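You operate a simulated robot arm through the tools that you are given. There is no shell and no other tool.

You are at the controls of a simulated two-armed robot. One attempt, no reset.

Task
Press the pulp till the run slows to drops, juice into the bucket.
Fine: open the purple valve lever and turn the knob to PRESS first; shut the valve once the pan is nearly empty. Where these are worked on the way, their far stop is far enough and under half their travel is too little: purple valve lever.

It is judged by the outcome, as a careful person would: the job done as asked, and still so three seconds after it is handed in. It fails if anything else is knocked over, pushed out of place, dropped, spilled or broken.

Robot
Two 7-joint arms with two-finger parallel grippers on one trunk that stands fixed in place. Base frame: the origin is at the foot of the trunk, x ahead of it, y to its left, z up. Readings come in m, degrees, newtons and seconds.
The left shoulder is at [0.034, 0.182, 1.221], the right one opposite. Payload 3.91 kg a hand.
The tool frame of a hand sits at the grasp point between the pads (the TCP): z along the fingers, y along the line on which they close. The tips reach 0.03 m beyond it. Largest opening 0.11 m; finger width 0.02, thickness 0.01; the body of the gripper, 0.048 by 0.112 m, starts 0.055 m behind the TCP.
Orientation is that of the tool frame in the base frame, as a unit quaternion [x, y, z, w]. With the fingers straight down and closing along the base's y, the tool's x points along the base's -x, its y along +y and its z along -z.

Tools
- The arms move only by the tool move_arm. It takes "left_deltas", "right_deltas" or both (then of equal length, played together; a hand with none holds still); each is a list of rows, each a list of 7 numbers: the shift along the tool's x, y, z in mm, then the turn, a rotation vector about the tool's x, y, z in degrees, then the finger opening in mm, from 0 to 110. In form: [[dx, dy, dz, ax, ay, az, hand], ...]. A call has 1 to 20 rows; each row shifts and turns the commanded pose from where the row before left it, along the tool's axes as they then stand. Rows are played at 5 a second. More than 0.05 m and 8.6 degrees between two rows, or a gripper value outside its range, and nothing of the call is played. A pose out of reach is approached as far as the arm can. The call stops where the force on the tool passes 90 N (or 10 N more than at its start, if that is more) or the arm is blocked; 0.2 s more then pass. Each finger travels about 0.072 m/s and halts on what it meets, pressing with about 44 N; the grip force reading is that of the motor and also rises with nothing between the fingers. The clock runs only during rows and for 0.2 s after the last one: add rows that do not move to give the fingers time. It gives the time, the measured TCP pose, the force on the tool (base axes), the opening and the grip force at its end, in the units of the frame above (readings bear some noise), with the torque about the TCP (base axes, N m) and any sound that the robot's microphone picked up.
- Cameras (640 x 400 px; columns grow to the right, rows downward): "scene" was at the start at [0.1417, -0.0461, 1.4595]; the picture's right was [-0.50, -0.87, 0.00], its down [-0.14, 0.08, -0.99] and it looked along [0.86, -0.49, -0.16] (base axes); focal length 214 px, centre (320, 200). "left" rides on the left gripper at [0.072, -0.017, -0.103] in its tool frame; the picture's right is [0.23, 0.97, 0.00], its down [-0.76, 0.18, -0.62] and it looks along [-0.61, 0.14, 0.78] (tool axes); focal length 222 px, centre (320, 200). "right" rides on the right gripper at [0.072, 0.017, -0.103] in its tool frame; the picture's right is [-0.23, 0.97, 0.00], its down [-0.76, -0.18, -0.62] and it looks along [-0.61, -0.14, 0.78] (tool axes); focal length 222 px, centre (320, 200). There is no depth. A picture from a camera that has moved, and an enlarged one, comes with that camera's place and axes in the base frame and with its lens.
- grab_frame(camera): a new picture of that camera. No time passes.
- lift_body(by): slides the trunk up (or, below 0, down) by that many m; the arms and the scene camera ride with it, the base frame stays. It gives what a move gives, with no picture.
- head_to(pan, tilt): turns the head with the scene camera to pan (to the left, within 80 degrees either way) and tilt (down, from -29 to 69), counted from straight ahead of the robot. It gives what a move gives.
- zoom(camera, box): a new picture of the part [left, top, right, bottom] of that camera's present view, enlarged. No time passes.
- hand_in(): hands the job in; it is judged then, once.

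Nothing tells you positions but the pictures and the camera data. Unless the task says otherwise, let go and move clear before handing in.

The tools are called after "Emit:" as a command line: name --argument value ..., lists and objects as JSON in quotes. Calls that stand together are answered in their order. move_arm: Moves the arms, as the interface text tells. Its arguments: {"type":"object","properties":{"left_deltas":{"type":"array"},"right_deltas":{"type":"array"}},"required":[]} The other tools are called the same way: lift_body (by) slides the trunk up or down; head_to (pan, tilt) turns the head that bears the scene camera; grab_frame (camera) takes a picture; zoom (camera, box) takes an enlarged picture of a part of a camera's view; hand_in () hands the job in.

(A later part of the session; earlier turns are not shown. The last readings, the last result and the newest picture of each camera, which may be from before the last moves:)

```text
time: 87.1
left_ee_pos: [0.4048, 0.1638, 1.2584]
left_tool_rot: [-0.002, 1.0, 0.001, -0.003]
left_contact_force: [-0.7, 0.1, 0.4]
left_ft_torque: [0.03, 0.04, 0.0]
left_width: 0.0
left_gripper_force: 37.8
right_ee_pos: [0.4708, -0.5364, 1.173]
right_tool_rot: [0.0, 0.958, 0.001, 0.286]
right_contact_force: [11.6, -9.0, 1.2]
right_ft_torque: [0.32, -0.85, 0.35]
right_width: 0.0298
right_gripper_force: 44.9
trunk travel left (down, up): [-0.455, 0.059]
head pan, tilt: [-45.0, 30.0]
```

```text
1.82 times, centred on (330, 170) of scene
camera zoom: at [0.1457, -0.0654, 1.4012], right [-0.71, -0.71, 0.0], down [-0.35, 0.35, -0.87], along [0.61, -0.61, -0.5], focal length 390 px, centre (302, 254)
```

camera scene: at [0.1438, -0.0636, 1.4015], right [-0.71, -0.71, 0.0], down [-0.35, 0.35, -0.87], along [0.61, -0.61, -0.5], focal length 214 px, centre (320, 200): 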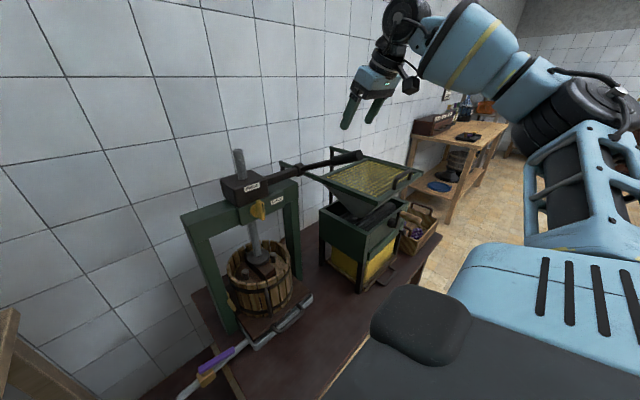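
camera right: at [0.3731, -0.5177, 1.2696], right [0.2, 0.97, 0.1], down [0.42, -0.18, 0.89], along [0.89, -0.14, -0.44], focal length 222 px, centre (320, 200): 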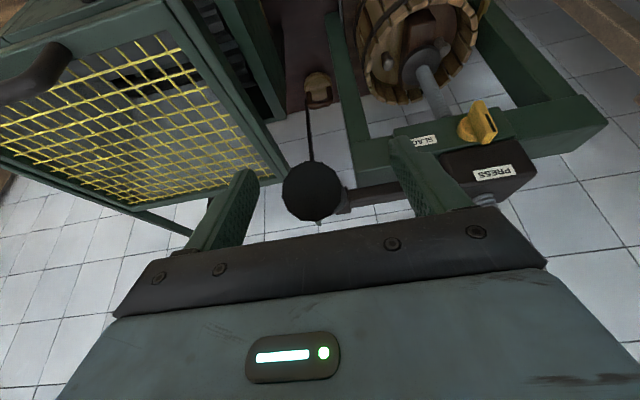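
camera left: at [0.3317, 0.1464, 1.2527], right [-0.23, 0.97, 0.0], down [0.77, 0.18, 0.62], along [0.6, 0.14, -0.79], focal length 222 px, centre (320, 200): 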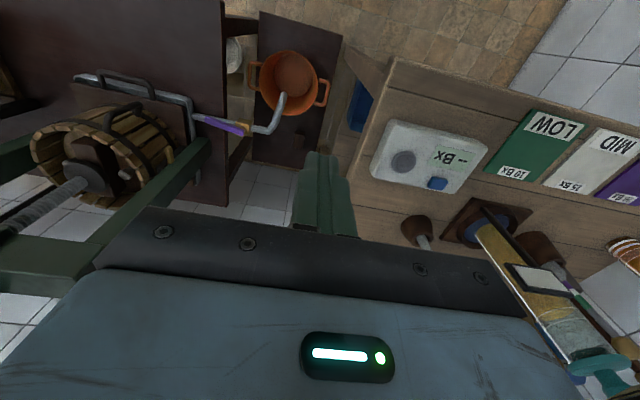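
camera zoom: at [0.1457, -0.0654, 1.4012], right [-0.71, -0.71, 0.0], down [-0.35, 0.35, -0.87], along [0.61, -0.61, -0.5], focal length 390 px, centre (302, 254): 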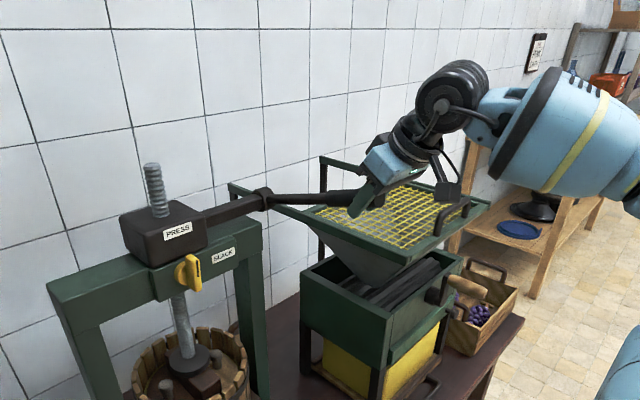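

It swings down freely as a pump handle. I'll continue the downstroke and watch for resistance.

Emit:
move_arm --right_deltas '[[8.5, 0, 7.75, 0, -2.5, 0, 10], [8.5, 0, 7.75, 0, -2.5, 0, 10], [8.5, 0, 7.75, 0, -2.5, 0, 10], [8.5, 0, 7.75, 0, -2.5, 0, 10], [8.5, 0, 7.75, 0, -2.5, 0, 10], [8.5, 0, 7.75, 0, -2.5, 0, 10]]'

Emit:
zoom --camera "scene" --box '[180, 60, 480, 280]'

```text
time: 88.5
left_ee_pos: [0.4036, 0.1619, 1.2589]
left_tool_rot: [-0.002, 1.0, 0.002, -0.003]
left_contact_force: [-0.7, 0.2, -0.1]
left_ft_torque: [0.03, 0.03, 0.0]
left_width: 0.0
left_gripper_force: 37.5
right_ee_pos: [0.4609, -0.5384, 1.1048]
right_tool_rot: [0.001, 0.913, 0.0, 0.407]
right_contact_force: [8.9, -17.8, 1.5]
right_ft_torque: [-0.02, 0.46, 0.17]
right_width: 0.0294
right_gripper_force: 44.7
trunk travel left (down, up): [-0.455, 0.059]
head pan, tilt: [-45.0, 30.0]
```

```text
1.82 times, centred on (330, 170) of scene
camera zoom: at [0.1452, -0.0666, 1.4012], right [-0.71, -0.71, 0.0], down [-0.35, 0.36, -0.86], along [0.61, -0.61, -0.5], focal length 390 px, centre (302, 254)
```

zoom: 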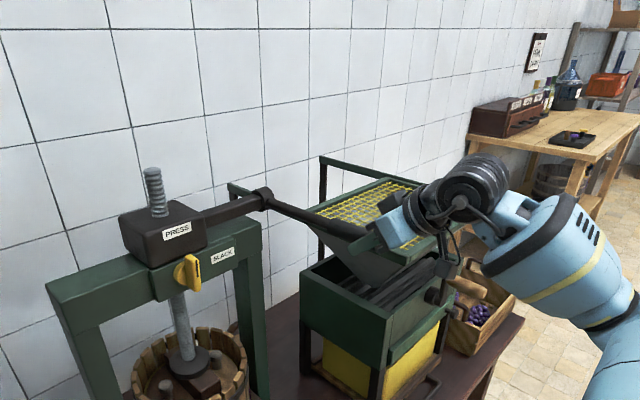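

No strong resistance yet at horizontal. I'll continue down in small steps, keeping an eye on the hopper clearance.

Emit:
move_arm --right_deltas '[[8.5, -0.5, 7.75, 0, -2.5, 0, 10], [8.5, -0.5, 7.75, 0, -2.5, 0, 10], [8.5, 0, 7.75, 0, -2.5, 0, 10], [8.5, 0, 7.75, 0, -2.5, 0, 10]]'

Emit:
zoom --camera "scene" --box '[180, 60, 480, 280]'

Emit:
grab_frame --camera "right"

```text
time: 89.5
left_ee_pos: [0.4028, 0.1624, 1.2595]
left_tool_rot: [-0.001, 1.0, 0.001, -0.002]
left_contact_force: [0.4, -0.4, 0.4]
left_ft_torque: [0.05, 0.0, 0.02]
left_width: 0.0002
left_gripper_force: 37.2
right_ee_pos: [0.4637, -0.5371, 1.0584]
right_tool_rot: [0.0, 0.875, 0.001, 0.485]
right_contact_force: [-6.5, -12.5, 1.0]
right_ft_torque: [-0.29, 1.25, -0.32]
right_width: 0.0296
right_gripper_force: 44.7
trunk travel left (down, up): [-0.455, 0.059]
head pan, tilt: [-45.0, 30.0]
```

```text
1.82 times, centred on (330, 170) of scene
camera zoom: at [0.1431, -0.0658, 1.4015], right [-0.71, -0.71, 0.0], down [-0.35, 0.35, -0.87], along [0.61, -0.61, -0.5], focal length 390 px, centre (302, 254)
```

zoom: 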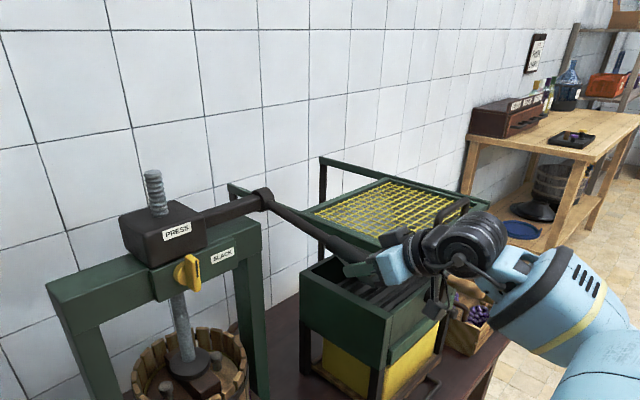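

```text
taken
camera right: at [0.3375, -0.5194, 1.0521], right [0.12, 0.97, 0.2], down [-0.13, -0.18, 0.98], along [0.98, -0.14, 0.1], focal length 222 px, centre (320, 200)
```

right: 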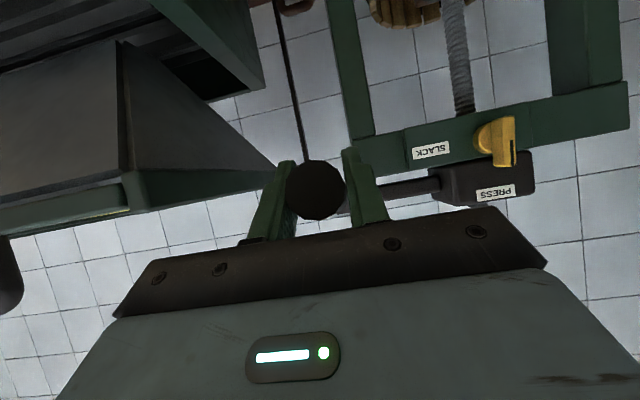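

The handle is below horizontal, and the screw top seems to be sinking slightly. I'll zoom on the screw for a reference before going on.

Emit:
zoom --camera "scene" --box '[200, 130, 320, 220]'

Emit:
move_arm --right_deltas '[[8.5, 0, 7.75, 0, -2.5, 0, 10], [8.5, 0, 7.75, 0, -2.5, 0, 10], [8.5, 0, 7.75, 0, -2.5, 0, 10], [8.5, 0, 7.75, 0, -2.5, 0, 10]]'

Emit:
zoom --camera "scene" --box '[200, 130, 320, 220]'

Emit:
grab_frame --camera "scene"

```text
4.44 times, centred on (260, 175) of scene
camera zoom: at [0.1431, -0.0658, 1.4015], right [-0.71, -0.71, 0.0], down [-0.35, 0.35, -0.87], along [0.61, -0.61, -0.5], focal length 953 px, centre (587, 311)
```

zoom: 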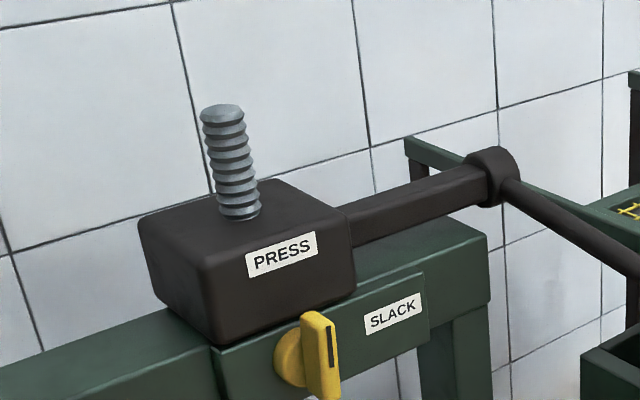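

```text
time: 90.5
left_ee_pos: [0.4022, 0.1635, 1.2604]
left_tool_rot: [-0.001, 1.0, 0.002, -0.003]
left_contact_force: [0.3, 0.6, -0.6]
left_ft_torque: [0.03, 0.0, 0.02]
left_width: 0.0
left_gripper_force: 37.8
right_ee_pos: [0.4747, -0.5368, 1.014]
right_tool_rot: [0.0, 0.828, 0.001, 0.56]
right_contact_force: [-8.0, -20.4, 1.4]
right_ft_torque: [-0.13, 1.06, -0.08]
right_width: 0.0301
right_gripper_force: 45.1
trunk travel left (down, up): [-0.455, 0.059]
head pan, tilt: [-45.0, 30.0]
```

```text
4.44 times, centred on (260, 175) of scene
camera zoom: at [0.1428, -0.0667, 1.4015], right [-0.71, -0.71, 0.0], down [-0.35, 0.36, -0.87], along [0.61, -0.61, -0.5], focal length 953 px, centre (587, 311)
```

zoom: 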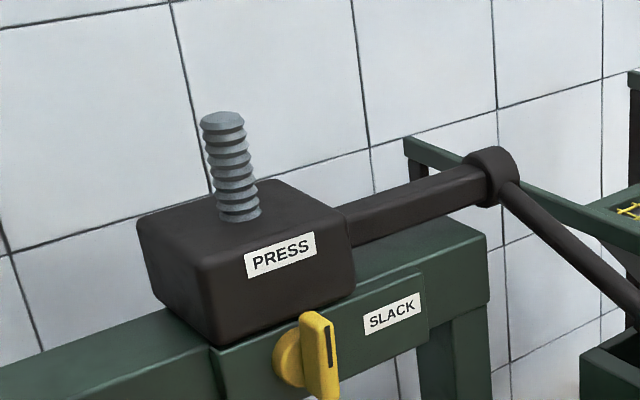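

```text
taken
camera scene: at [0.1428, -0.0667, 1.4015], right [-0.71, -0.71, 0.0], down [-0.35, 0.36, -0.87], along [0.61, -0.61, -0.5], focal length 214 px, centre (320, 200)
```

scene: 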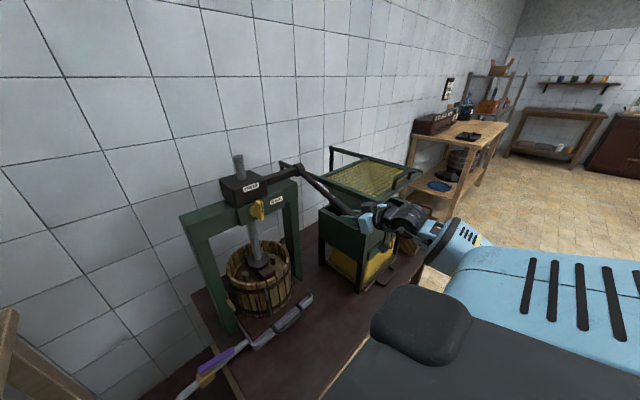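

The downstroke drives the screw down (about 6 mm per 10°). I'll continue down to find the bottom of the stroke.

Emit:
move_arm --right_deltas '[[8.3, -0.5, 7.9, 0, -2.5, 0, 10], [8.3, -0.5, 7.9, 0, -2.5, 0, 10], [8.3, -0.5, 7.9, 0, -2.5, 0, 10], [8.3, 0, 7.9, 0, -2.5, 0, 10]]'

Emit:
grab_frame --camera "scene"

Emit:
zoom --camera "scene" --box '[160, 220, 340, 400]'

```text
time: 91.5
left_ee_pos: [0.3987, 0.1644, 1.2616]
left_tool_rot: [-0.002, 1.0, 0.0, -0.001]
left_contact_force: [0.2, 0.1, -0.3]
left_ft_torque: [-0.01, 0.0, -0.01]
left_width: 0.0001
left_gripper_force: 37.2
right_ee_pos: [0.4941, -0.5358, 0.9824]
right_tool_rot: [0.0, 0.77, -0.002, 0.638]
right_contact_force: [-16.3, -16.9, 32.2]
right_ft_torque: [0.32, 1.09, 0.71]
right_width: 0.03
right_gripper_force: 40.1
trunk travel left (down, up): [-0.455, 0.059]
head pan, tilt: [-45.0, 30.0]
```

```text
taken
camera scene: at [0.1391, -0.0639, 1.4023], right [-0.71, -0.71, 0.0], down [-0.35, 0.35, -0.87], along [0.61, -0.61, -0.5], focal length 214 px, centre (320, 200)
```

scene: 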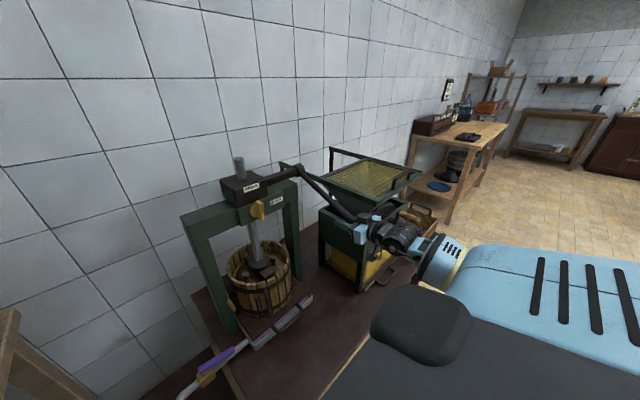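

```text
2.22 times, centred on (250, 310) of scene
camera zoom: at [0.1391, -0.0639, 1.4023], right [-0.71, -0.71, 0.0], down [-0.35, 0.35, -0.87], along [0.61, -0.61, -0.5], focal length 477 px, centre (476, -44)
```

zoom: 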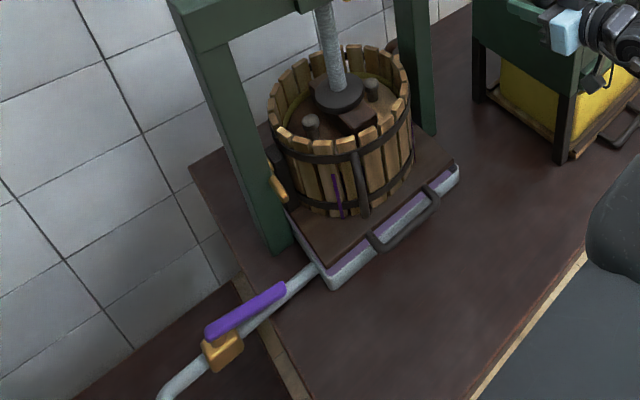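

Juice has begun to run from the basket (purple streak) and resistance rose to 32 N. I'll see whether there is more travel.

Emit:
move_arm --right_deltas '[[7.5, 0, 8.3, 0, -2, 0, 10], [7.5, 0, 8.3, 0, -2, 0, 10]]'

Emit:
zoom --camera "scene" --box '[200, 130, 440, 270]'

```text
time: 92.1
left_ee_pos: [0.3943, 0.1657, 1.2605]
left_tool_rot: [-0.003, 1.0, -0.001, 0.0]
left_contact_force: [-0.2, 0.4, 0.6]
left_ft_torque: [0.03, -0.02, 0.03]
left_width: 0.0
left_gripper_force: 38.4
right_ee_pos: [0.497, -0.5359, 0.9721]
right_tool_rot: [-0.001, 0.752, -0.003, 0.659]
right_contact_force: [-59.0, 1.0, 18.2]
right_ft_torque: [-0.38, -0.63, -0.47]
right_width: 0.0266
right_gripper_force: 16.0
trunk travel left (down, up): [-0.455, 0.059]
head pan, tilt: [-45.0, 30.0]
stopped in row 2 (right hand): the force on the tool passed its limit at 177 N (the readings are from after the stop); the commanded pose is now the measured one
```

```text
2.67 times, centred on (320, 200) of scene
camera zoom: at [0.1343, -0.062, 1.402], right [-0.71, -0.71, 0.0], down [-0.35, 0.35, -0.87], along [0.62, -0.61, -0.49], focal length 572 px, centre (320, 200)
```

zoom: 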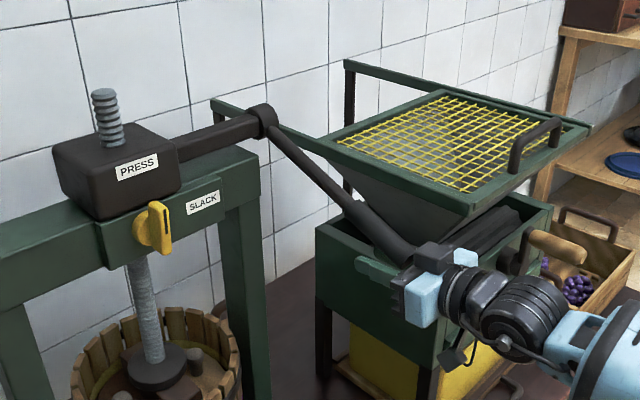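

That hit a hard limit (handle around -28°), so the stroke bottom is about -25°. I'll bring the handle back up and check that the screw holds its position on the return.

Emit:
move_arm --right_deltas '[[-8.3, 0, -7.8, 0, 2.3, 0, 10], [-8.3, 0, -7.8, 0, 2.5, 0, 10], [-8.5, 0, -7.8, 0, 2.5, 0, 10], [-8.5, 0, -7.8, 0, 2.5, 0, 10], [-8.5, 0, -7.8, 0, 2.5, 0, 10], [-8.5, 0, -7.8, 0, 2.5, 0, 10]]'

Emit:
zoom --camera "scene" --box '[180, 130, 420, 290]'

```text
time: 93.5
left_ee_pos: [0.4029, 0.1657, 1.2591]
left_tool_rot: [-0.002, 1.0, 0.0, -0.002]
left_contact_force: [0.2, 0.0, 0.3]
left_ft_torque: [-0.03, 0.01, -0.01]
left_width: 0.0001
left_gripper_force: 37.7
right_ee_pos: [0.4717, -0.537, 1.0303]
right_tool_rot: [0.0, 0.833, -0.001, 0.554]
right_contact_force: [3.2, 3.9, 4.7]
right_ft_torque: [-0.1, 0.12, -0.13]
right_width: 0.0242
right_gripper_force: 45.1
trunk travel left (down, up): [-0.455, 0.059]
head pan, tilt: [-45.0, 30.0]
```

```text
2.50 times, centred on (300, 210) of scene
camera zoom: at [0.1438, -0.0629, 1.4018], right [-0.71, -0.71, 0.0], down [-0.35, 0.35, -0.87], along [0.61, -0.61, -0.5], focal length 536 px, centre (370, 175)
```

zoom: 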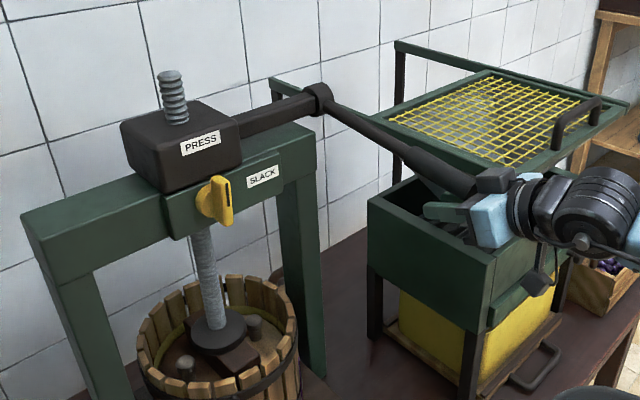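

The grip width dropped to 24 mm, so the handle has slipped toward the edge of the pads. I'll check it with the wrist camera.

Emit:
grab_frame --camera "right"

Emit:
zoom --camera "scene" --box '[340, 170, 460, 260]'

```text
taken
camera right: at [0.3487, -0.5192, 1.0039], right [0.09, 0.97, 0.21], down [-0.28, -0.17, 0.94], along [0.96, -0.14, 0.26], focal length 222 px, centre (320, 200)
```

right: 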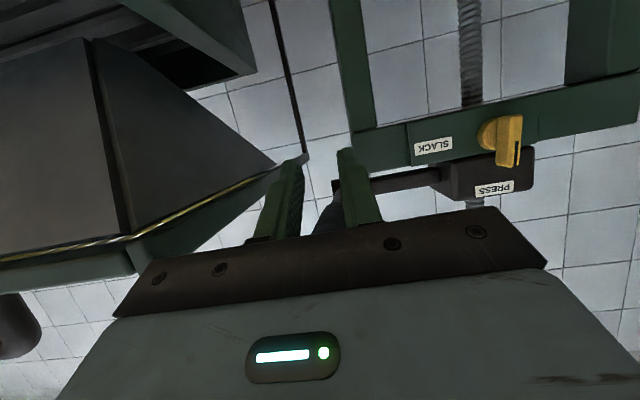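

```text
4.44 times, centred on (400, 215) of scene
camera zoom: at [0.1438, -0.0629, 1.4018], right [-0.71, -0.71, 0.0], down [-0.35, 0.35, -0.87], along [0.61, -0.61, -0.5], focal length 953 px, centre (-36, 133)
```

zoom: 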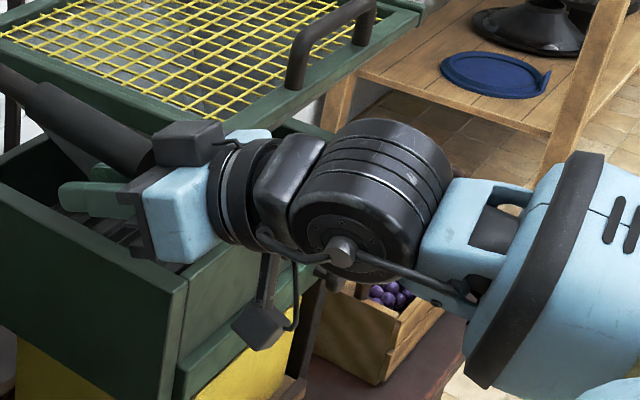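

The handle has ridden up out of the pads' centre; its axis is about 37 mm above my TCP. I'll open, raise the hand to centre it, tilt it more from above, and regrip.

Emit:
move_arm --right_deltas '[[0, 0, 0, 0, 0, 0, 60], [0, 0, 0, 0, 0, 0, 60], [-17, 0, -7, 0, 0, 0, 60], [-17, 0, -7, 0, 0, 0, 60], [0, 0, 0, 0, 8.5, 0, 60], [0, 0, 0, 0, 8.5, 0, 60], [0, 0, 0, 0, 0, 0, 60]]'

Emit:
grab_frame --camera "right"

Emit:
zoom --camera "scene" --box '[180, 130, 420, 290]'

```text
time: 94.9
left_ee_pos: [0.3908, 0.1649, 1.2638]
left_tool_rot: [-0.001, 1.0, 0.001, 0.002]
left_contact_force: [0.3, -0.1, 0.2]
left_ft_torque: [-0.03, -0.01, -0.02]
left_width: 0.0
left_gripper_force: 37.9
right_ee_pos: [0.4585, -0.5376, 1.0643]
right_tool_rot: [0.006, 0.899, 0.0, 0.438]
right_contact_force: [-78.4, -5.7, 7.6]
right_ft_torque: [0.33, -3.85, 0.2]
right_width: 0.0601
right_gripper_force: 0.0
trunk travel left (down, up): [-0.455, 0.059]
head pan, tilt: [-45.0, 30.0]
stopped in row 6 (right hand): the force on the tool passed its limit at 97 N (the readings are from after the stop); the commanded pose is now the measured one
```

```text
taken
camera right: at [0.3321, -0.5186, 1.0726], right [0.15, 0.97, 0.18], down [-0.02, -0.18, 0.98], along [0.99, -0.15, 0.0], focal length 222 px, centre (320, 200)
```

right: 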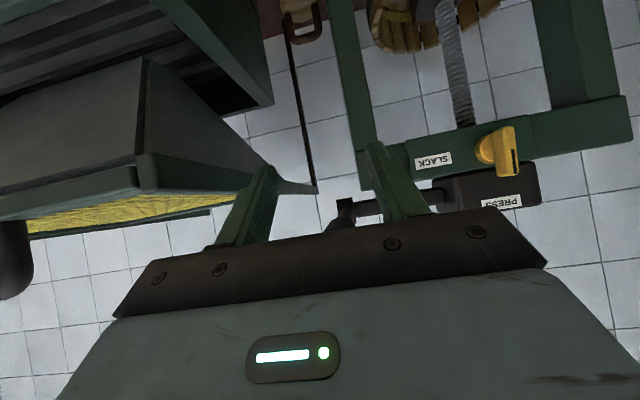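

```text
2.50 times, centred on (300, 210) of scene
camera zoom: at [0.1302, -0.0638, 1.4031], right [-0.71, -0.71, -0.01], down [-0.34, 0.35, -0.87], along [0.62, -0.61, -0.49], focal length 536 px, centre (370, 175)
```

zoom: 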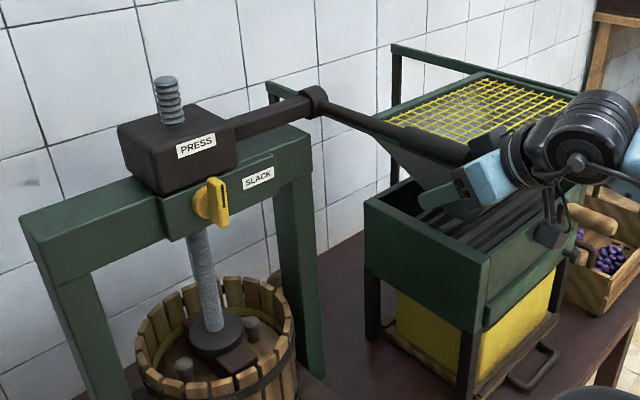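

The gripper body is pressing on the handle's end. I'll back straight away toward me to relieve it, then relocate the handle.

Emit:
move_arm --right_deltas '[[6, 0, -8, 0, 0, 0, 70], [12, 0, -16, 0, 0, 0, 80], [18, 0, -24, 0, 0, 0, 80], [0, 0, 0, 0, 0, 0, 80]]'

Emit:
grab_frame --camera "right"

Emit:
zoom --camera "scene" --box '[180, 130, 420, 290]'

```text
time: 95.9
left_ee_pos: [0.4025, 0.164, 1.2594]
left_tool_rot: [-0.002, 1.0, 0.0, -0.004]
left_contact_force: [0.4, 0.4, 1.0]
left_ft_torque: [0.0, -0.04, -0.02]
left_width: 0.0
left_gripper_force: 37.9
right_ee_pos: [0.4139, -0.5368, 1.0644]
right_tool_rot: [0.003, 0.9, -0.001, 0.436]
right_contact_force: [-0.1, 0.9, -0.4]
right_ft_torque: [-0.05, 0.01, 0.0]
right_width: 0.0799
right_gripper_force: 0.1
trunk travel left (down, up): [-0.455, 0.059]
head pan, tilt: [-45.0, 30.0]
```

```text
taken
camera right: at [0.2873, -0.5189, 1.0722], right [0.15, 0.97, 0.18], down [-0.02, -0.18, 0.98], along [0.99, -0.15, -0.01], focal length 222 px, centre (320, 200)
```

right: 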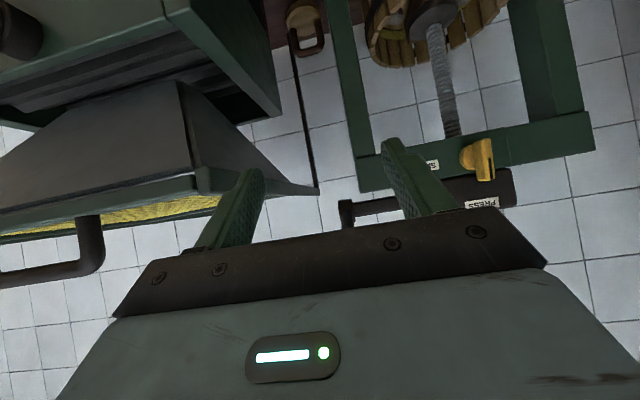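

```text
2.50 times, centred on (300, 210) of scene
camera zoom: at [0.1446, -0.0639, 1.4014], right [-0.71, -0.71, 0.0], down [-0.35, 0.35, -0.87], along [0.61, -0.61, -0.5], focal length 536 px, centre (370, 175)
```

zoom: 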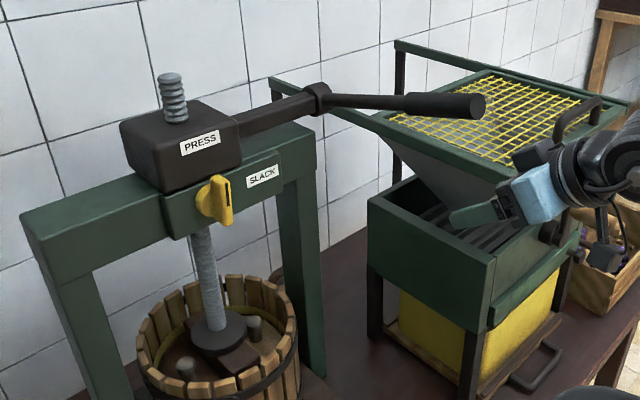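

Freed, the handle has risen by itself to about +15°, so it may be spring-returned. I'll withdraw a bit more and see where it settles.

Emit:
move_arm --right_deltas '[[18, 0, -24, 0, 0, 0, 60], [18, 0, -24, 0, 0, 0, 30], [0, 0, 0, 0, 0, 0, 0], [0, 0, 0, 0, 0, 0, 0], [0, 0, 0, 0, 0, 0, 0]]'

Emit:
zoom --camera "scene" --box '[180, 130, 420, 290]'

Emit:
zoom --camera "scene" --box '[160, 220, 340, 400]'

```text
time: 97.1
left_ee_pos: [0.4026, 0.1626, 1.2594]
left_tool_rot: [-0.002, 1.0, 0.001, -0.002]
left_contact_force: [-0.1, 0.2, 0.1]
left_ft_torque: [0.0, -0.04, 0.0]
left_width: 0.0
left_gripper_force: 37.7
right_ee_pos: [0.3536, -0.5344, 1.0639]
right_tool_rot: [0.003, 0.9, -0.001, 0.436]
right_contact_force: [-0.2, -0.7, 0.7]
right_ft_torque: [-0.02, -0.02, 0.01]
right_width: 0.0
right_gripper_force: 38.1
trunk travel left (down, up): [-0.455, 0.059]
head pan, tilt: [-45.0, 30.0]
```

```text
2.50 times, centred on (300, 210) of scene
camera zoom: at [0.1442, -0.0641, 1.4015], right [-0.71, -0.71, 0.0], down [-0.35, 0.35, -0.87], along [0.61, -0.61, -0.5], focal length 536 px, centre (370, 175)
```

zoom: 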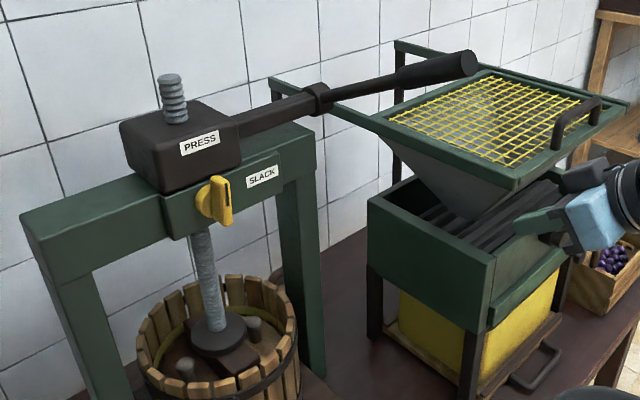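

```text
2.22 times, centred on (250, 310) of scene
camera zoom: at [0.1442, -0.0641, 1.4015], right [-0.71, -0.71, 0.0], down [-0.35, 0.35, -0.87], along [0.61, -0.61, -0.5], focal length 477 px, centre (476, -44)
```

zoom: 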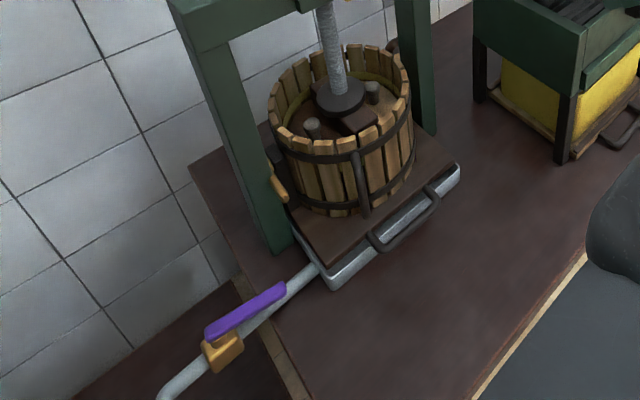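

The handle returns up on its own, and the flow stops between strokes, so this is a spring-returned pump. I'll come over the handle again, deeper this time, so the palm pushes it down while the fingers just keep it centred.

Emit:
move_arm --right_deltas '[[0, 0, -30, 0, 0, 0, 30], [-35, 0, -25, 0, 8.5, 0, 60], [-35, 0, -25, 0, 8.5, 0, 80], [-20, 0, -38, 0, 8.5, 0, 80], [-10, 0, -45, 0, 0, 0, 80], [-5, 0, -40, 0, 0, 0, 80], [0, 0, -20, 0, 0, 0, 80], [0, 0, 0, 0, 0, 0, 80]]'

Emit:
grab_frame --camera "scene"

Emit:
grab_frame --camera "right"

```text
time: 98.9
left_ee_pos: [0.4041, 0.1642, 1.2582]
left_tool_rot: [-0.002, 1.0, 0.0, -0.004]
left_contact_force: [-0.6, 0.3, 0.2]
left_ft_torque: [0.0, 0.02, -0.01]
left_width: 0.0001
left_gripper_force: 37.7
right_ee_pos: [0.3029, -0.5377, 1.2932]
right_tool_rot: [0.003, 0.974, 0.0, 0.227]
right_contact_force: [-0.1, -0.2, -0.6]
right_ft_torque: [0.03, 0.01, -0.01]
right_width: 0.0801
right_gripper_force: 0.0
right hand out of reach, approached as far as the arm can: row 6, 7
trunk travel left (down, up): [-0.455, 0.059]
head pan, tilt: [-45.0, 30.0]
```

```text
taken
camera scene: at [0.1451, -0.0638, 1.4013], right [-0.71, -0.71, 0.0], down [-0.35, 0.35, -0.87], along [0.61, -0.61, -0.5], focal length 214 px, centre (320, 200)
```

scene: 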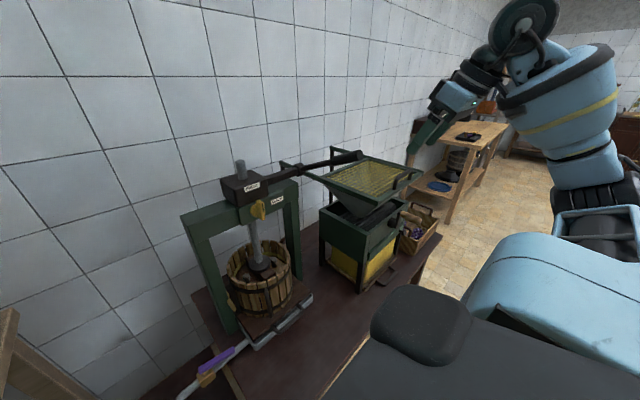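

```text
taken
camera right: at [0.1925, -0.5188, 1.3541], right [0.21, 0.97, 0.1], down [0.4, -0.18, 0.9], along [0.89, -0.15, -0.43], focal length 222 px, centre (320, 200)
```

right: 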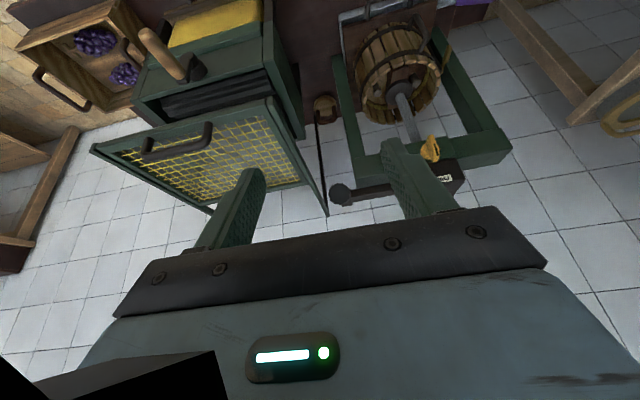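

The handle end is straight ahead and slightly below. I'll move forward above it.

Emit:
move_arm --right_deltas '[[-32.4, 0.5, 14.4, 0, 0, 0, 80], [-32.4, 0.5, 14.4, 0, 0, 0, 80], [-32.4, 0.5, 14.4, 0, 0, 0, 80], [-32.4, 0.5, 14.4, 0, 0, 0, 80], [-32.4, 0.5, 14.4, 0, 0, 0, 80], [0, 0, 0, 0, 0, 0, 80]]'

Emit:
grab_frame --camera "right"

Emit:
zoom --camera "scene" --box '[240, 60, 480, 230]'

```text
time: 100.3
left_ee_pos: [0.4031, 0.1642, 1.2589]
left_tool_rot: [-0.002, 1.0, 0.0, -0.003]
left_contact_force: [-1.0, -0.2, 0.3]
left_ft_torque: [0.0, -0.01, 0.03]
left_width: 0.0
left_gripper_force: 37.9
right_ee_pos: [0.4811, -0.5354, 1.3009]
right_tool_rot: [0.004, 0.974, 0.0, 0.228]
right_contact_force: [-0.2, 0.4, -0.1]
right_ft_torque: [0.03, -0.03, -0.03]
right_width: 0.08
right_gripper_force: 0.0
trunk travel left (down, up): [-0.455, 0.059]
head pan, tilt: [-45.0, 30.0]
```

```text
taken
camera right: at [0.3697, -0.5173, 1.3629], right [0.21, 0.97, 0.1], down [0.41, -0.18, 0.9], along [0.89, -0.15, -0.43], focal length 222 px, centre (320, 200)
```

right: 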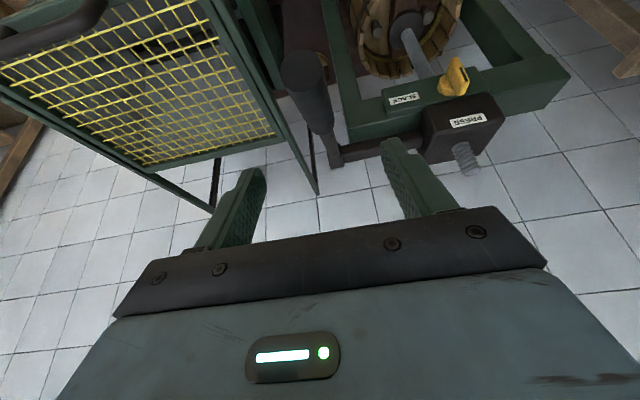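

```text
2.35 times, centred on (360, 145) of scene
camera zoom: at [0.1435, -0.0645, 1.4015], right [-0.71, -0.71, 0.0], down [-0.35, 0.35, -0.87], along [0.61, -0.61, -0.5], focal length 505 px, centre (226, 329)
```

zoom: 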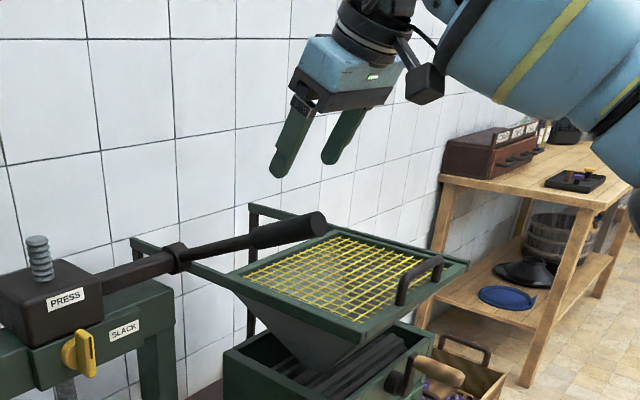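

The handle is back at its raised position and the screw is about 3 cm lower than at first. I'll descend until the palm is nearly on the handle, then close lightly round it.

Emit:
move_arm --right_deltas '[[10, 0, 31, 0, 0, 0, 80], [10, 0, 31, 0, 0, 0, 80], [10, 0, 31, 0, 0, 0, 80], [9, 0, 27, 0, 0, 0, 80], [0, 0, 0, 0, 0, 0, 50], [0, 0, 0, 0, 0, 0, 20], [0, 0, 0, 0, 0, 0, 10]]'

Emit:
zoom --camera "scene" --box '[240, 60, 480, 230]'

```text
time: 101.9
left_ee_pos: [0.3949, 0.1633, 1.2629]
left_tool_rot: [-0.002, 1.0, 0.0, -0.001]
left_contact_force: [-0.4, 0.7, -0.3]
left_ft_torque: [0.04, 0.0, -0.01]
left_width: 0.0
left_gripper_force: 37.3
right_ee_pos: [0.4922, -0.5366, 1.177]
right_tool_rot: [0.004, 0.973, 0.0, 0.229]
right_contact_force: [-37.3, -8.5, 18.1]
right_ft_torque: [-0.1, -0.92, -0.46]
right_width: 0.03
right_gripper_force: 20.3
trunk travel left (down, up): [-0.455, 0.059]
head pan, tilt: [-45.0, 30.0]
```

```text
2.35 times, centred on (360, 145) of scene
camera zoom: at [0.1358, -0.0644, 1.4025], right [-0.71, -0.71, 0.0], down [-0.35, 0.35, -0.87], along [0.62, -0.61, -0.5], focal length 505 px, centre (226, 329)
```

zoom: 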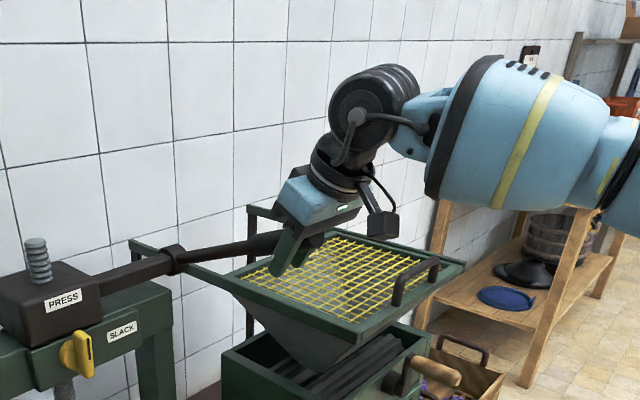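

The palm is on the handle end and the fingers hold it centred. I'll loosen to a loose straddle and push the handle down its arc, keeping the hand tilt constant.

Emit:
move_arm --right_deltas '[[4, 0, 0, 0, 0, 0, 40], [8.3, 0, 7.8, 0, 0, 0, 40], [8.3, 0, 7.8, 0, 0, 0, 40], [7.6, 0, 8.6, 0, 0, 0, 40], [7.6, 0, 8.6, 0, 0, 0, 40], [6.8, 0, 9.1, 0, 0, 0, 40], [6.8, 0, 9.1, 0, 0, 0, 40], [6.0, 0, 9.8, 0, 0, 0, 40], [6.0, 0, 9.8, 0, 0, 0, 40], [5.1, 0, 10.2, 0, 0, 0, 40], [5.1, 0, 10.2, 0, 0, 0, 40]]'

Emit:
grab_frame --camera "scene"

Emit:
zoom --camera "scene" --box '[160, 130, 440, 400]'

```text
time: 104.3
left_ee_pos: [0.3989, 0.1649, 1.26]
left_tool_rot: [-0.002, 1.0, 0.0, -0.002]
left_contact_force: [0.8, 0.6, 0.2]
left_ft_torque: [0.02, -0.01, -0.01]
left_width: 0.0
left_gripper_force: 37.6
right_ee_pos: [0.4704, -0.5352, 1.0618]
right_tool_rot: [0.003, 0.974, 0.0, 0.228]
right_contact_force: [-18.4, 3.3, 7.3]
right_ft_torque: [-0.18, -0.46, -0.21]
right_width: 0.0401
right_gripper_force: 0.1
trunk travel left (down, up): [-0.455, 0.059]
head pan, tilt: [-45.0, 30.0]
```

```text
taken
camera scene: at [0.1407, -0.0629, 1.4018], right [-0.71, -0.71, 0.0], down [-0.35, 0.35, -0.87], along [0.61, -0.61, -0.5], focal length 214 px, centre (320, 200)
```

scene: 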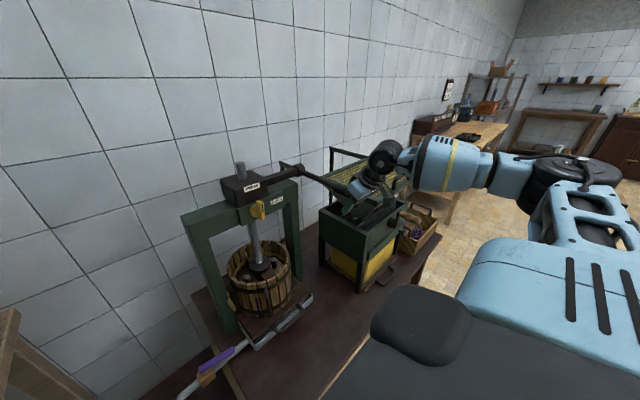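

```text
1.48 times, centred on (300, 265) of scene
camera zoom: at [0.1407, -0.0629, 1.4018], right [-0.71, -0.71, 0.0], down [-0.35, 0.35, -0.87], along [0.61, -0.61, -0.5], focal length 318 px, centre (350, 104)
```

zoom: 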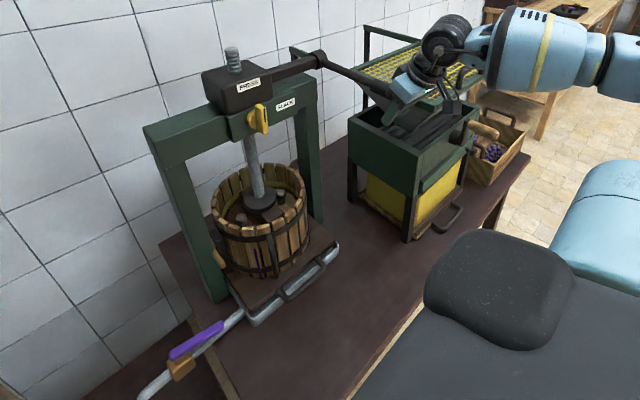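

Juice is running down the basket again with little force needed. I'll continue the downstroke to about -20°.

Emit:
move_arm --right_deltas '[[4.2, 0, 10.6, 0, 0, 0, 40], [4.2, 0, 10.6, 0, 0, 0, 40], [3.3, 0, 11, 0, 0, 0, 40], [3.3, 0, 11, 0, 0, 0, 40], [2.3, 0, 11.2, 0, 0, 0, 40], [2.3, 0, 11.2, 0, 0, 0, 40], [1.3, 0, 11.3, 0, 0, 0, 40]]'

Emit:
zoom --camera "scene" --box '[160, 130, 440, 400]'

Emit:
zoom --camera "scene" --box '[200, 230, 330, 340]'

```text
time: 105.9
left_ee_pos: [0.4004, 0.1649, 1.2592]
left_tool_rot: [-0.001, 1.0, -0.001, -0.001]
left_contact_force: [-0.5, 0.5, -0.5]
left_ft_torque: [-0.01, 0.02, -0.03]
left_width: 0.0
left_gripper_force: 37.7
right_ee_pos: [0.4843, -0.534, 0.9815]
right_tool_rot: [0.004, 0.974, 0.0, 0.226]
right_contact_force: [-15.1, 2.1, 5.8]
right_ft_torque: [-0.14, -0.42, -0.11]
right_width: 0.0403
right_gripper_force: 0.0
trunk travel left (down, up): [-0.455, 0.059]
head pan, tilt: [-45.0, 30.0]
```

```text
1.48 times, centred on (300, 265) of scene
camera zoom: at [0.1416, -0.0631, 1.4018], right [-0.71, -0.71, 0.0], down [-0.35, 0.35, -0.87], along [0.61, -0.61, -0.5], focal length 318 px, centre (350, 104)
```

zoom: 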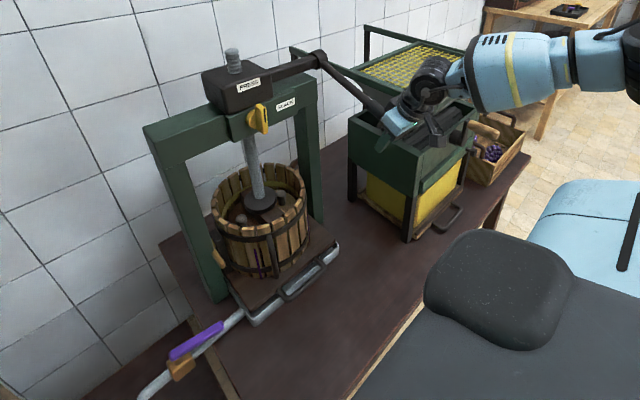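

```text
3.64 times, centred on (265, 285) of scene
camera zoom: at [0.1416, -0.0631, 1.4018], right [-0.71, -0.71, 0.0], down [-0.35, 0.35, -0.87], along [0.61, -0.61, -0.5], focal length 780 px, centre (520, -109)
```

zoom: 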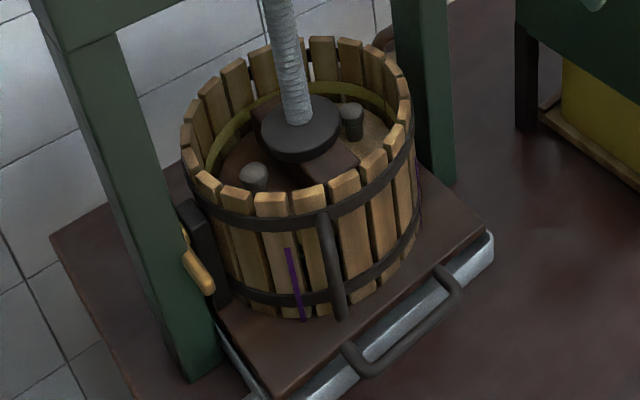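

The run is clear and steady. I'll finish this stroke and return up slowly, letting the handle follow.

Emit:
move_arm --right_deltas '[[1.3, 0, 11.3, 0, 0, 0, 40], [-1.3, 0, -11.3, 0, 0, 0, 40], [-1.3, 0, -11.3, 0, 0, 0, 40], [-2.3, 0, -11.2, 0, 0, 0, 40], [-2.3, 0, -11.2, 0, 0, 0, 40], [-3.3, 0, -11, 0, 0, 0, 40], [-3.3, 0, -11, 0, 0, 0, 40], [-4.2, 0, -10.6, 0, 0, 0, 40], [-4.2, 0, -10.6, 0, 0, 0, 40], [-5.1, 0, -10.2, 0, 0, 0, 40], [-5.1, 0, -10.2, 0, 0, 0, 40], [-6.0, 0, -9.8, 0, 0, 0, 40], [-6.0, 0, -9.8, 0, 0, 0, 40], [-6.8, 0, -9.1, 0, 0, 0, 40], [-6.8, 0, -9.1, 0, 0, 0, 40], [-7.6, 0, -8.6, 0, 0, 0, 40], [-7.6, 0, -8.6, 0, 0, 0, 40], [-8.3, 0, -7.8, 0, 0, 0, 40], [-8.3, 0, -7.8, 0, 0, 0, 40]]'

Emit:
zoom --camera "scene" --box '[160, 100, 440, 340]'

Emit:
zoom --camera "scene" --box '[200, 230, 330, 340]'

```text
time: 109.9
left_ee_pos: [0.402, 0.1646, 1.2612]
left_tool_rot: [-0.001, 1.0, 0.0, -0.002]
left_contact_force: [0.1, -0.5, 0.3]
left_ft_torque: [0.01, -0.01, 0.0]
left_width: 0.0001
left_gripper_force: 38.2
right_ee_pos: [0.4942, -0.534, 1.172]
right_tool_rot: [0.003, 0.974, -0.001, 0.228]
right_contact_force: [-1.5, -1.4, 4.2]
right_ft_torque: [0.05, 0.09, 0.07]
right_width: 0.0397
right_gripper_force: 0.0
trunk travel left (down, up): [-0.455, 0.059]
head pan, tilt: [-45.0, 30.0]
```

```text
1.67 times, centred on (300, 220) of scene
camera zoom: at [0.1433, -0.064, 1.4017], right [-0.71, -0.71, 0.0], down [-0.35, 0.35, -0.87], along [0.61, -0.61, -0.5], focal length 358 px, centre (353, 167)
```

zoom: 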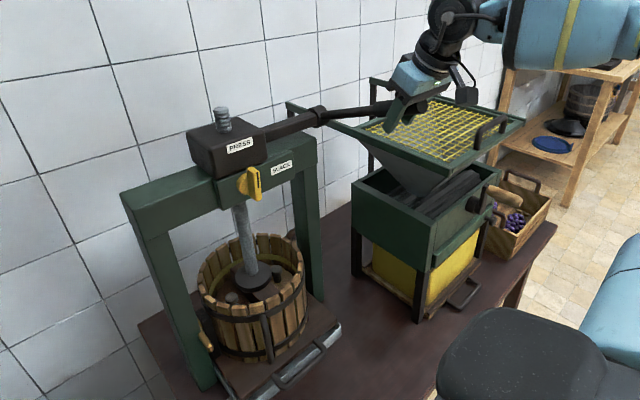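

```text
3.64 times, centred on (265, 285) of scene
camera zoom: at [0.1433, -0.064, 1.4017], right [-0.71, -0.71, 0.0], down [-0.35, 0.35, -0.87], along [0.61, -0.61, -0.5], focal length 780 px, centre (520, -109)
```

zoom: 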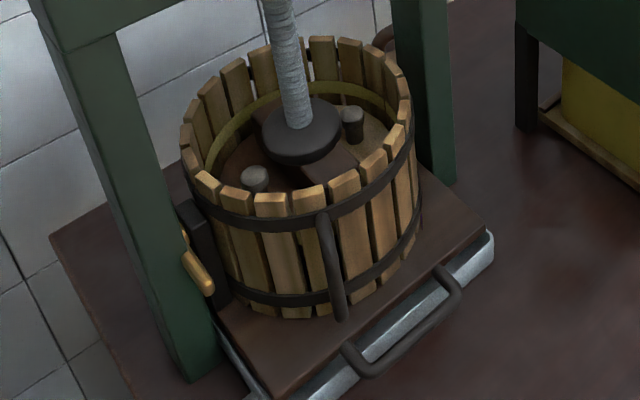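

The stroke cycle works smoothly. Next downstroke, then I'll look at the run and the bucket.

Emit:
move_arm --right_deltas '[[8.3, 0, 7.8, 0, 0, 0, 40], [8.3, 0, 7.8, 0, 0, 0, 40], [7.6, 0, 8.6, 0, 0, 0, 40], [7.6, 0, 8.6, 0, 0, 0, 40], [6.8, 0, 9.1, 0, 0, 0, 40], [6.8, 0, 9.1, 0, 0, 0, 40], [6.0, 0, 9.8, 0, 0, 0, 40], [6.0, 0, 9.8, 0, 0, 0, 40], [5.1, 0, 10.2, 0, 0, 0, 40], [5.1, 0, 10.2, 0, 0, 0, 40], [4.2, 0, 10.6, 0, 0, 0, 40], [4.2, 0, 10.6, 0, 0, 0, 40], [3.3, 0, 11, 0, 0, 0, 40], [3.3, 0, 11, 0, 0, 0, 40], [2.3, 0, 11.2, 0, 0, 0, 40], [2.3, 0, 11.2, 0, 0, 0, 40], [1.3, 0, 11.3, 0, 0, 0, 40]]'

Emit:
zoom --camera "scene" --box '[200, 230, 330, 340]'

Emit:
grab_frame --camera "left"

Emit:
zoom --camera "left" --box '[60, 20, 340, 220]'

```text
time: 113.5
left_ee_pos: [0.4005, 0.1651, 1.2599]
left_tool_rot: [-0.002, 1.0, 0.0, -0.001]
left_contact_force: [-0.5, -0.2, 0.0]
left_ft_torque: [0.02, 0.03, 0.04]
left_width: 0.0002
left_gripper_force: 37.9
right_ee_pos: [0.4872, -0.5365, 0.9814]
right_tool_rot: [0.005, 0.974, 0.0, 0.227]
right_contact_force: [-15.3, -0.3, 7.1]
right_ft_torque: [-0.01, -0.38, -0.04]
right_width: 0.0401
right_gripper_force: 0.1
trunk travel left (down, up): [-0.455, 0.059]
head pan, tilt: [-45.0, 30.0]
```

```text
3.64 times, centred on (265, 285) of scene
camera zoom: at [0.1417, -0.0635, 1.4017], right [-0.71, -0.71, 0.0], down [-0.35, 0.35, -0.87], along [0.61, -0.61, -0.5], focal length 780 px, centre (520, -109)
```

zoom: 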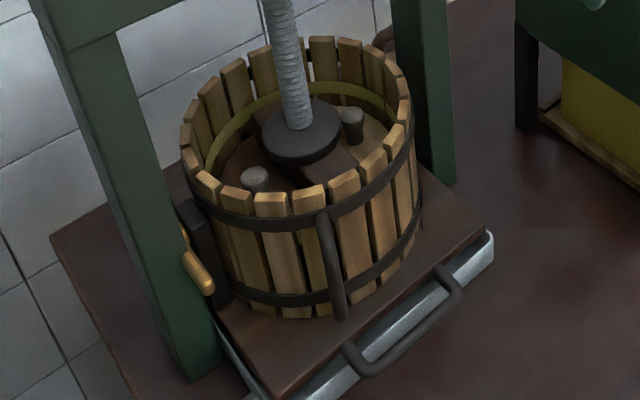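

```text
taken
camera left: at [0.3294, 0.1478, 1.3633], right [-0.23, 0.97, 0.0], down [0.76, 0.18, 0.62], along [0.6, 0.14, -0.78], focal length 222 px, centre (320, 200)
```

left: 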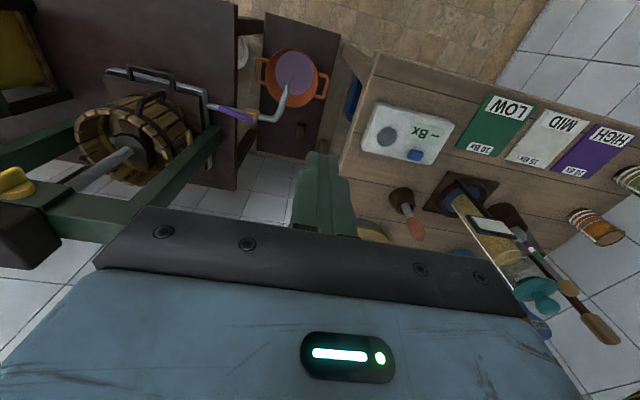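

```text
2.00 times, centred on (200, 120) of left
camera zoom: at [0.3294, 0.1478, 1.3633], right [-0.23, 0.97, 0.0], down [0.76, 0.18, 0.62], along [0.6, 0.14, -0.78], focal length 444 px, centre (560, 360)
```

zoom: 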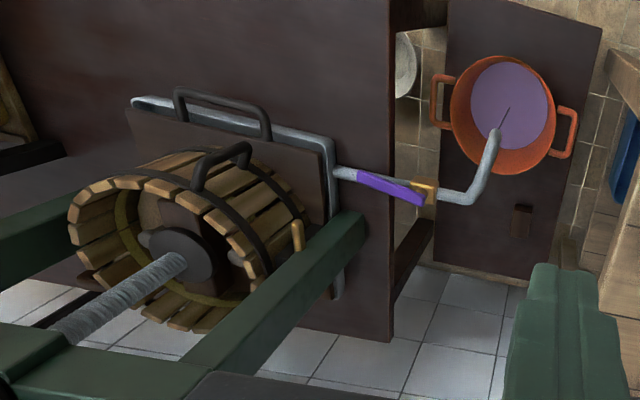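

The bucket holds juice and the spout is still trickling. The screw doesn't seem to have moved on this stroke, so I'll check the handle and screw.

Emit:
zoom --camera "scene" --box '[180, 130, 420, 290]'

Emit:
grab_frame --camera "right"

```text
2.50 times, centred on (300, 210) of scene
camera zoom: at [0.1417, -0.0635, 1.4017], right [-0.71, -0.71, 0.0], down [-0.35, 0.35, -0.87], along [0.61, -0.61, -0.5], focal length 536 px, centre (370, 175)
```

zoom: 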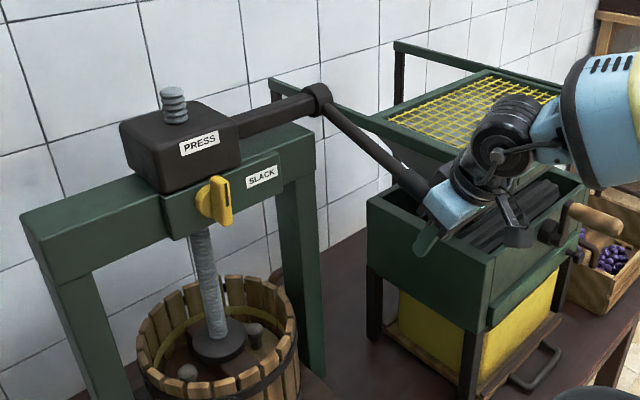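

```text
taken
camera right: at [0.3758, -0.518, 1.0431], right [0.21, 0.97, 0.1], down [0.41, -0.18, 0.9], along [0.89, -0.15, -0.43], focal length 222 px, centre (320, 200)
```

right: 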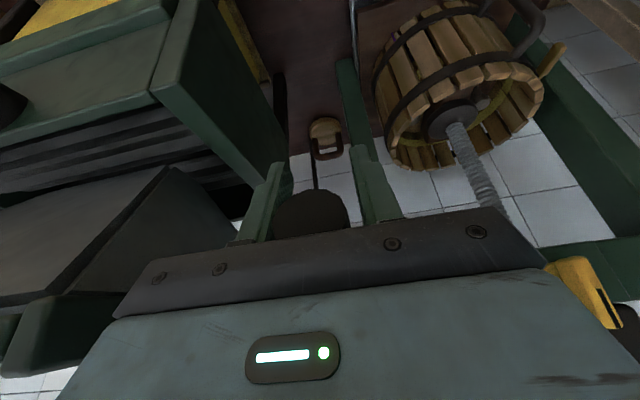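

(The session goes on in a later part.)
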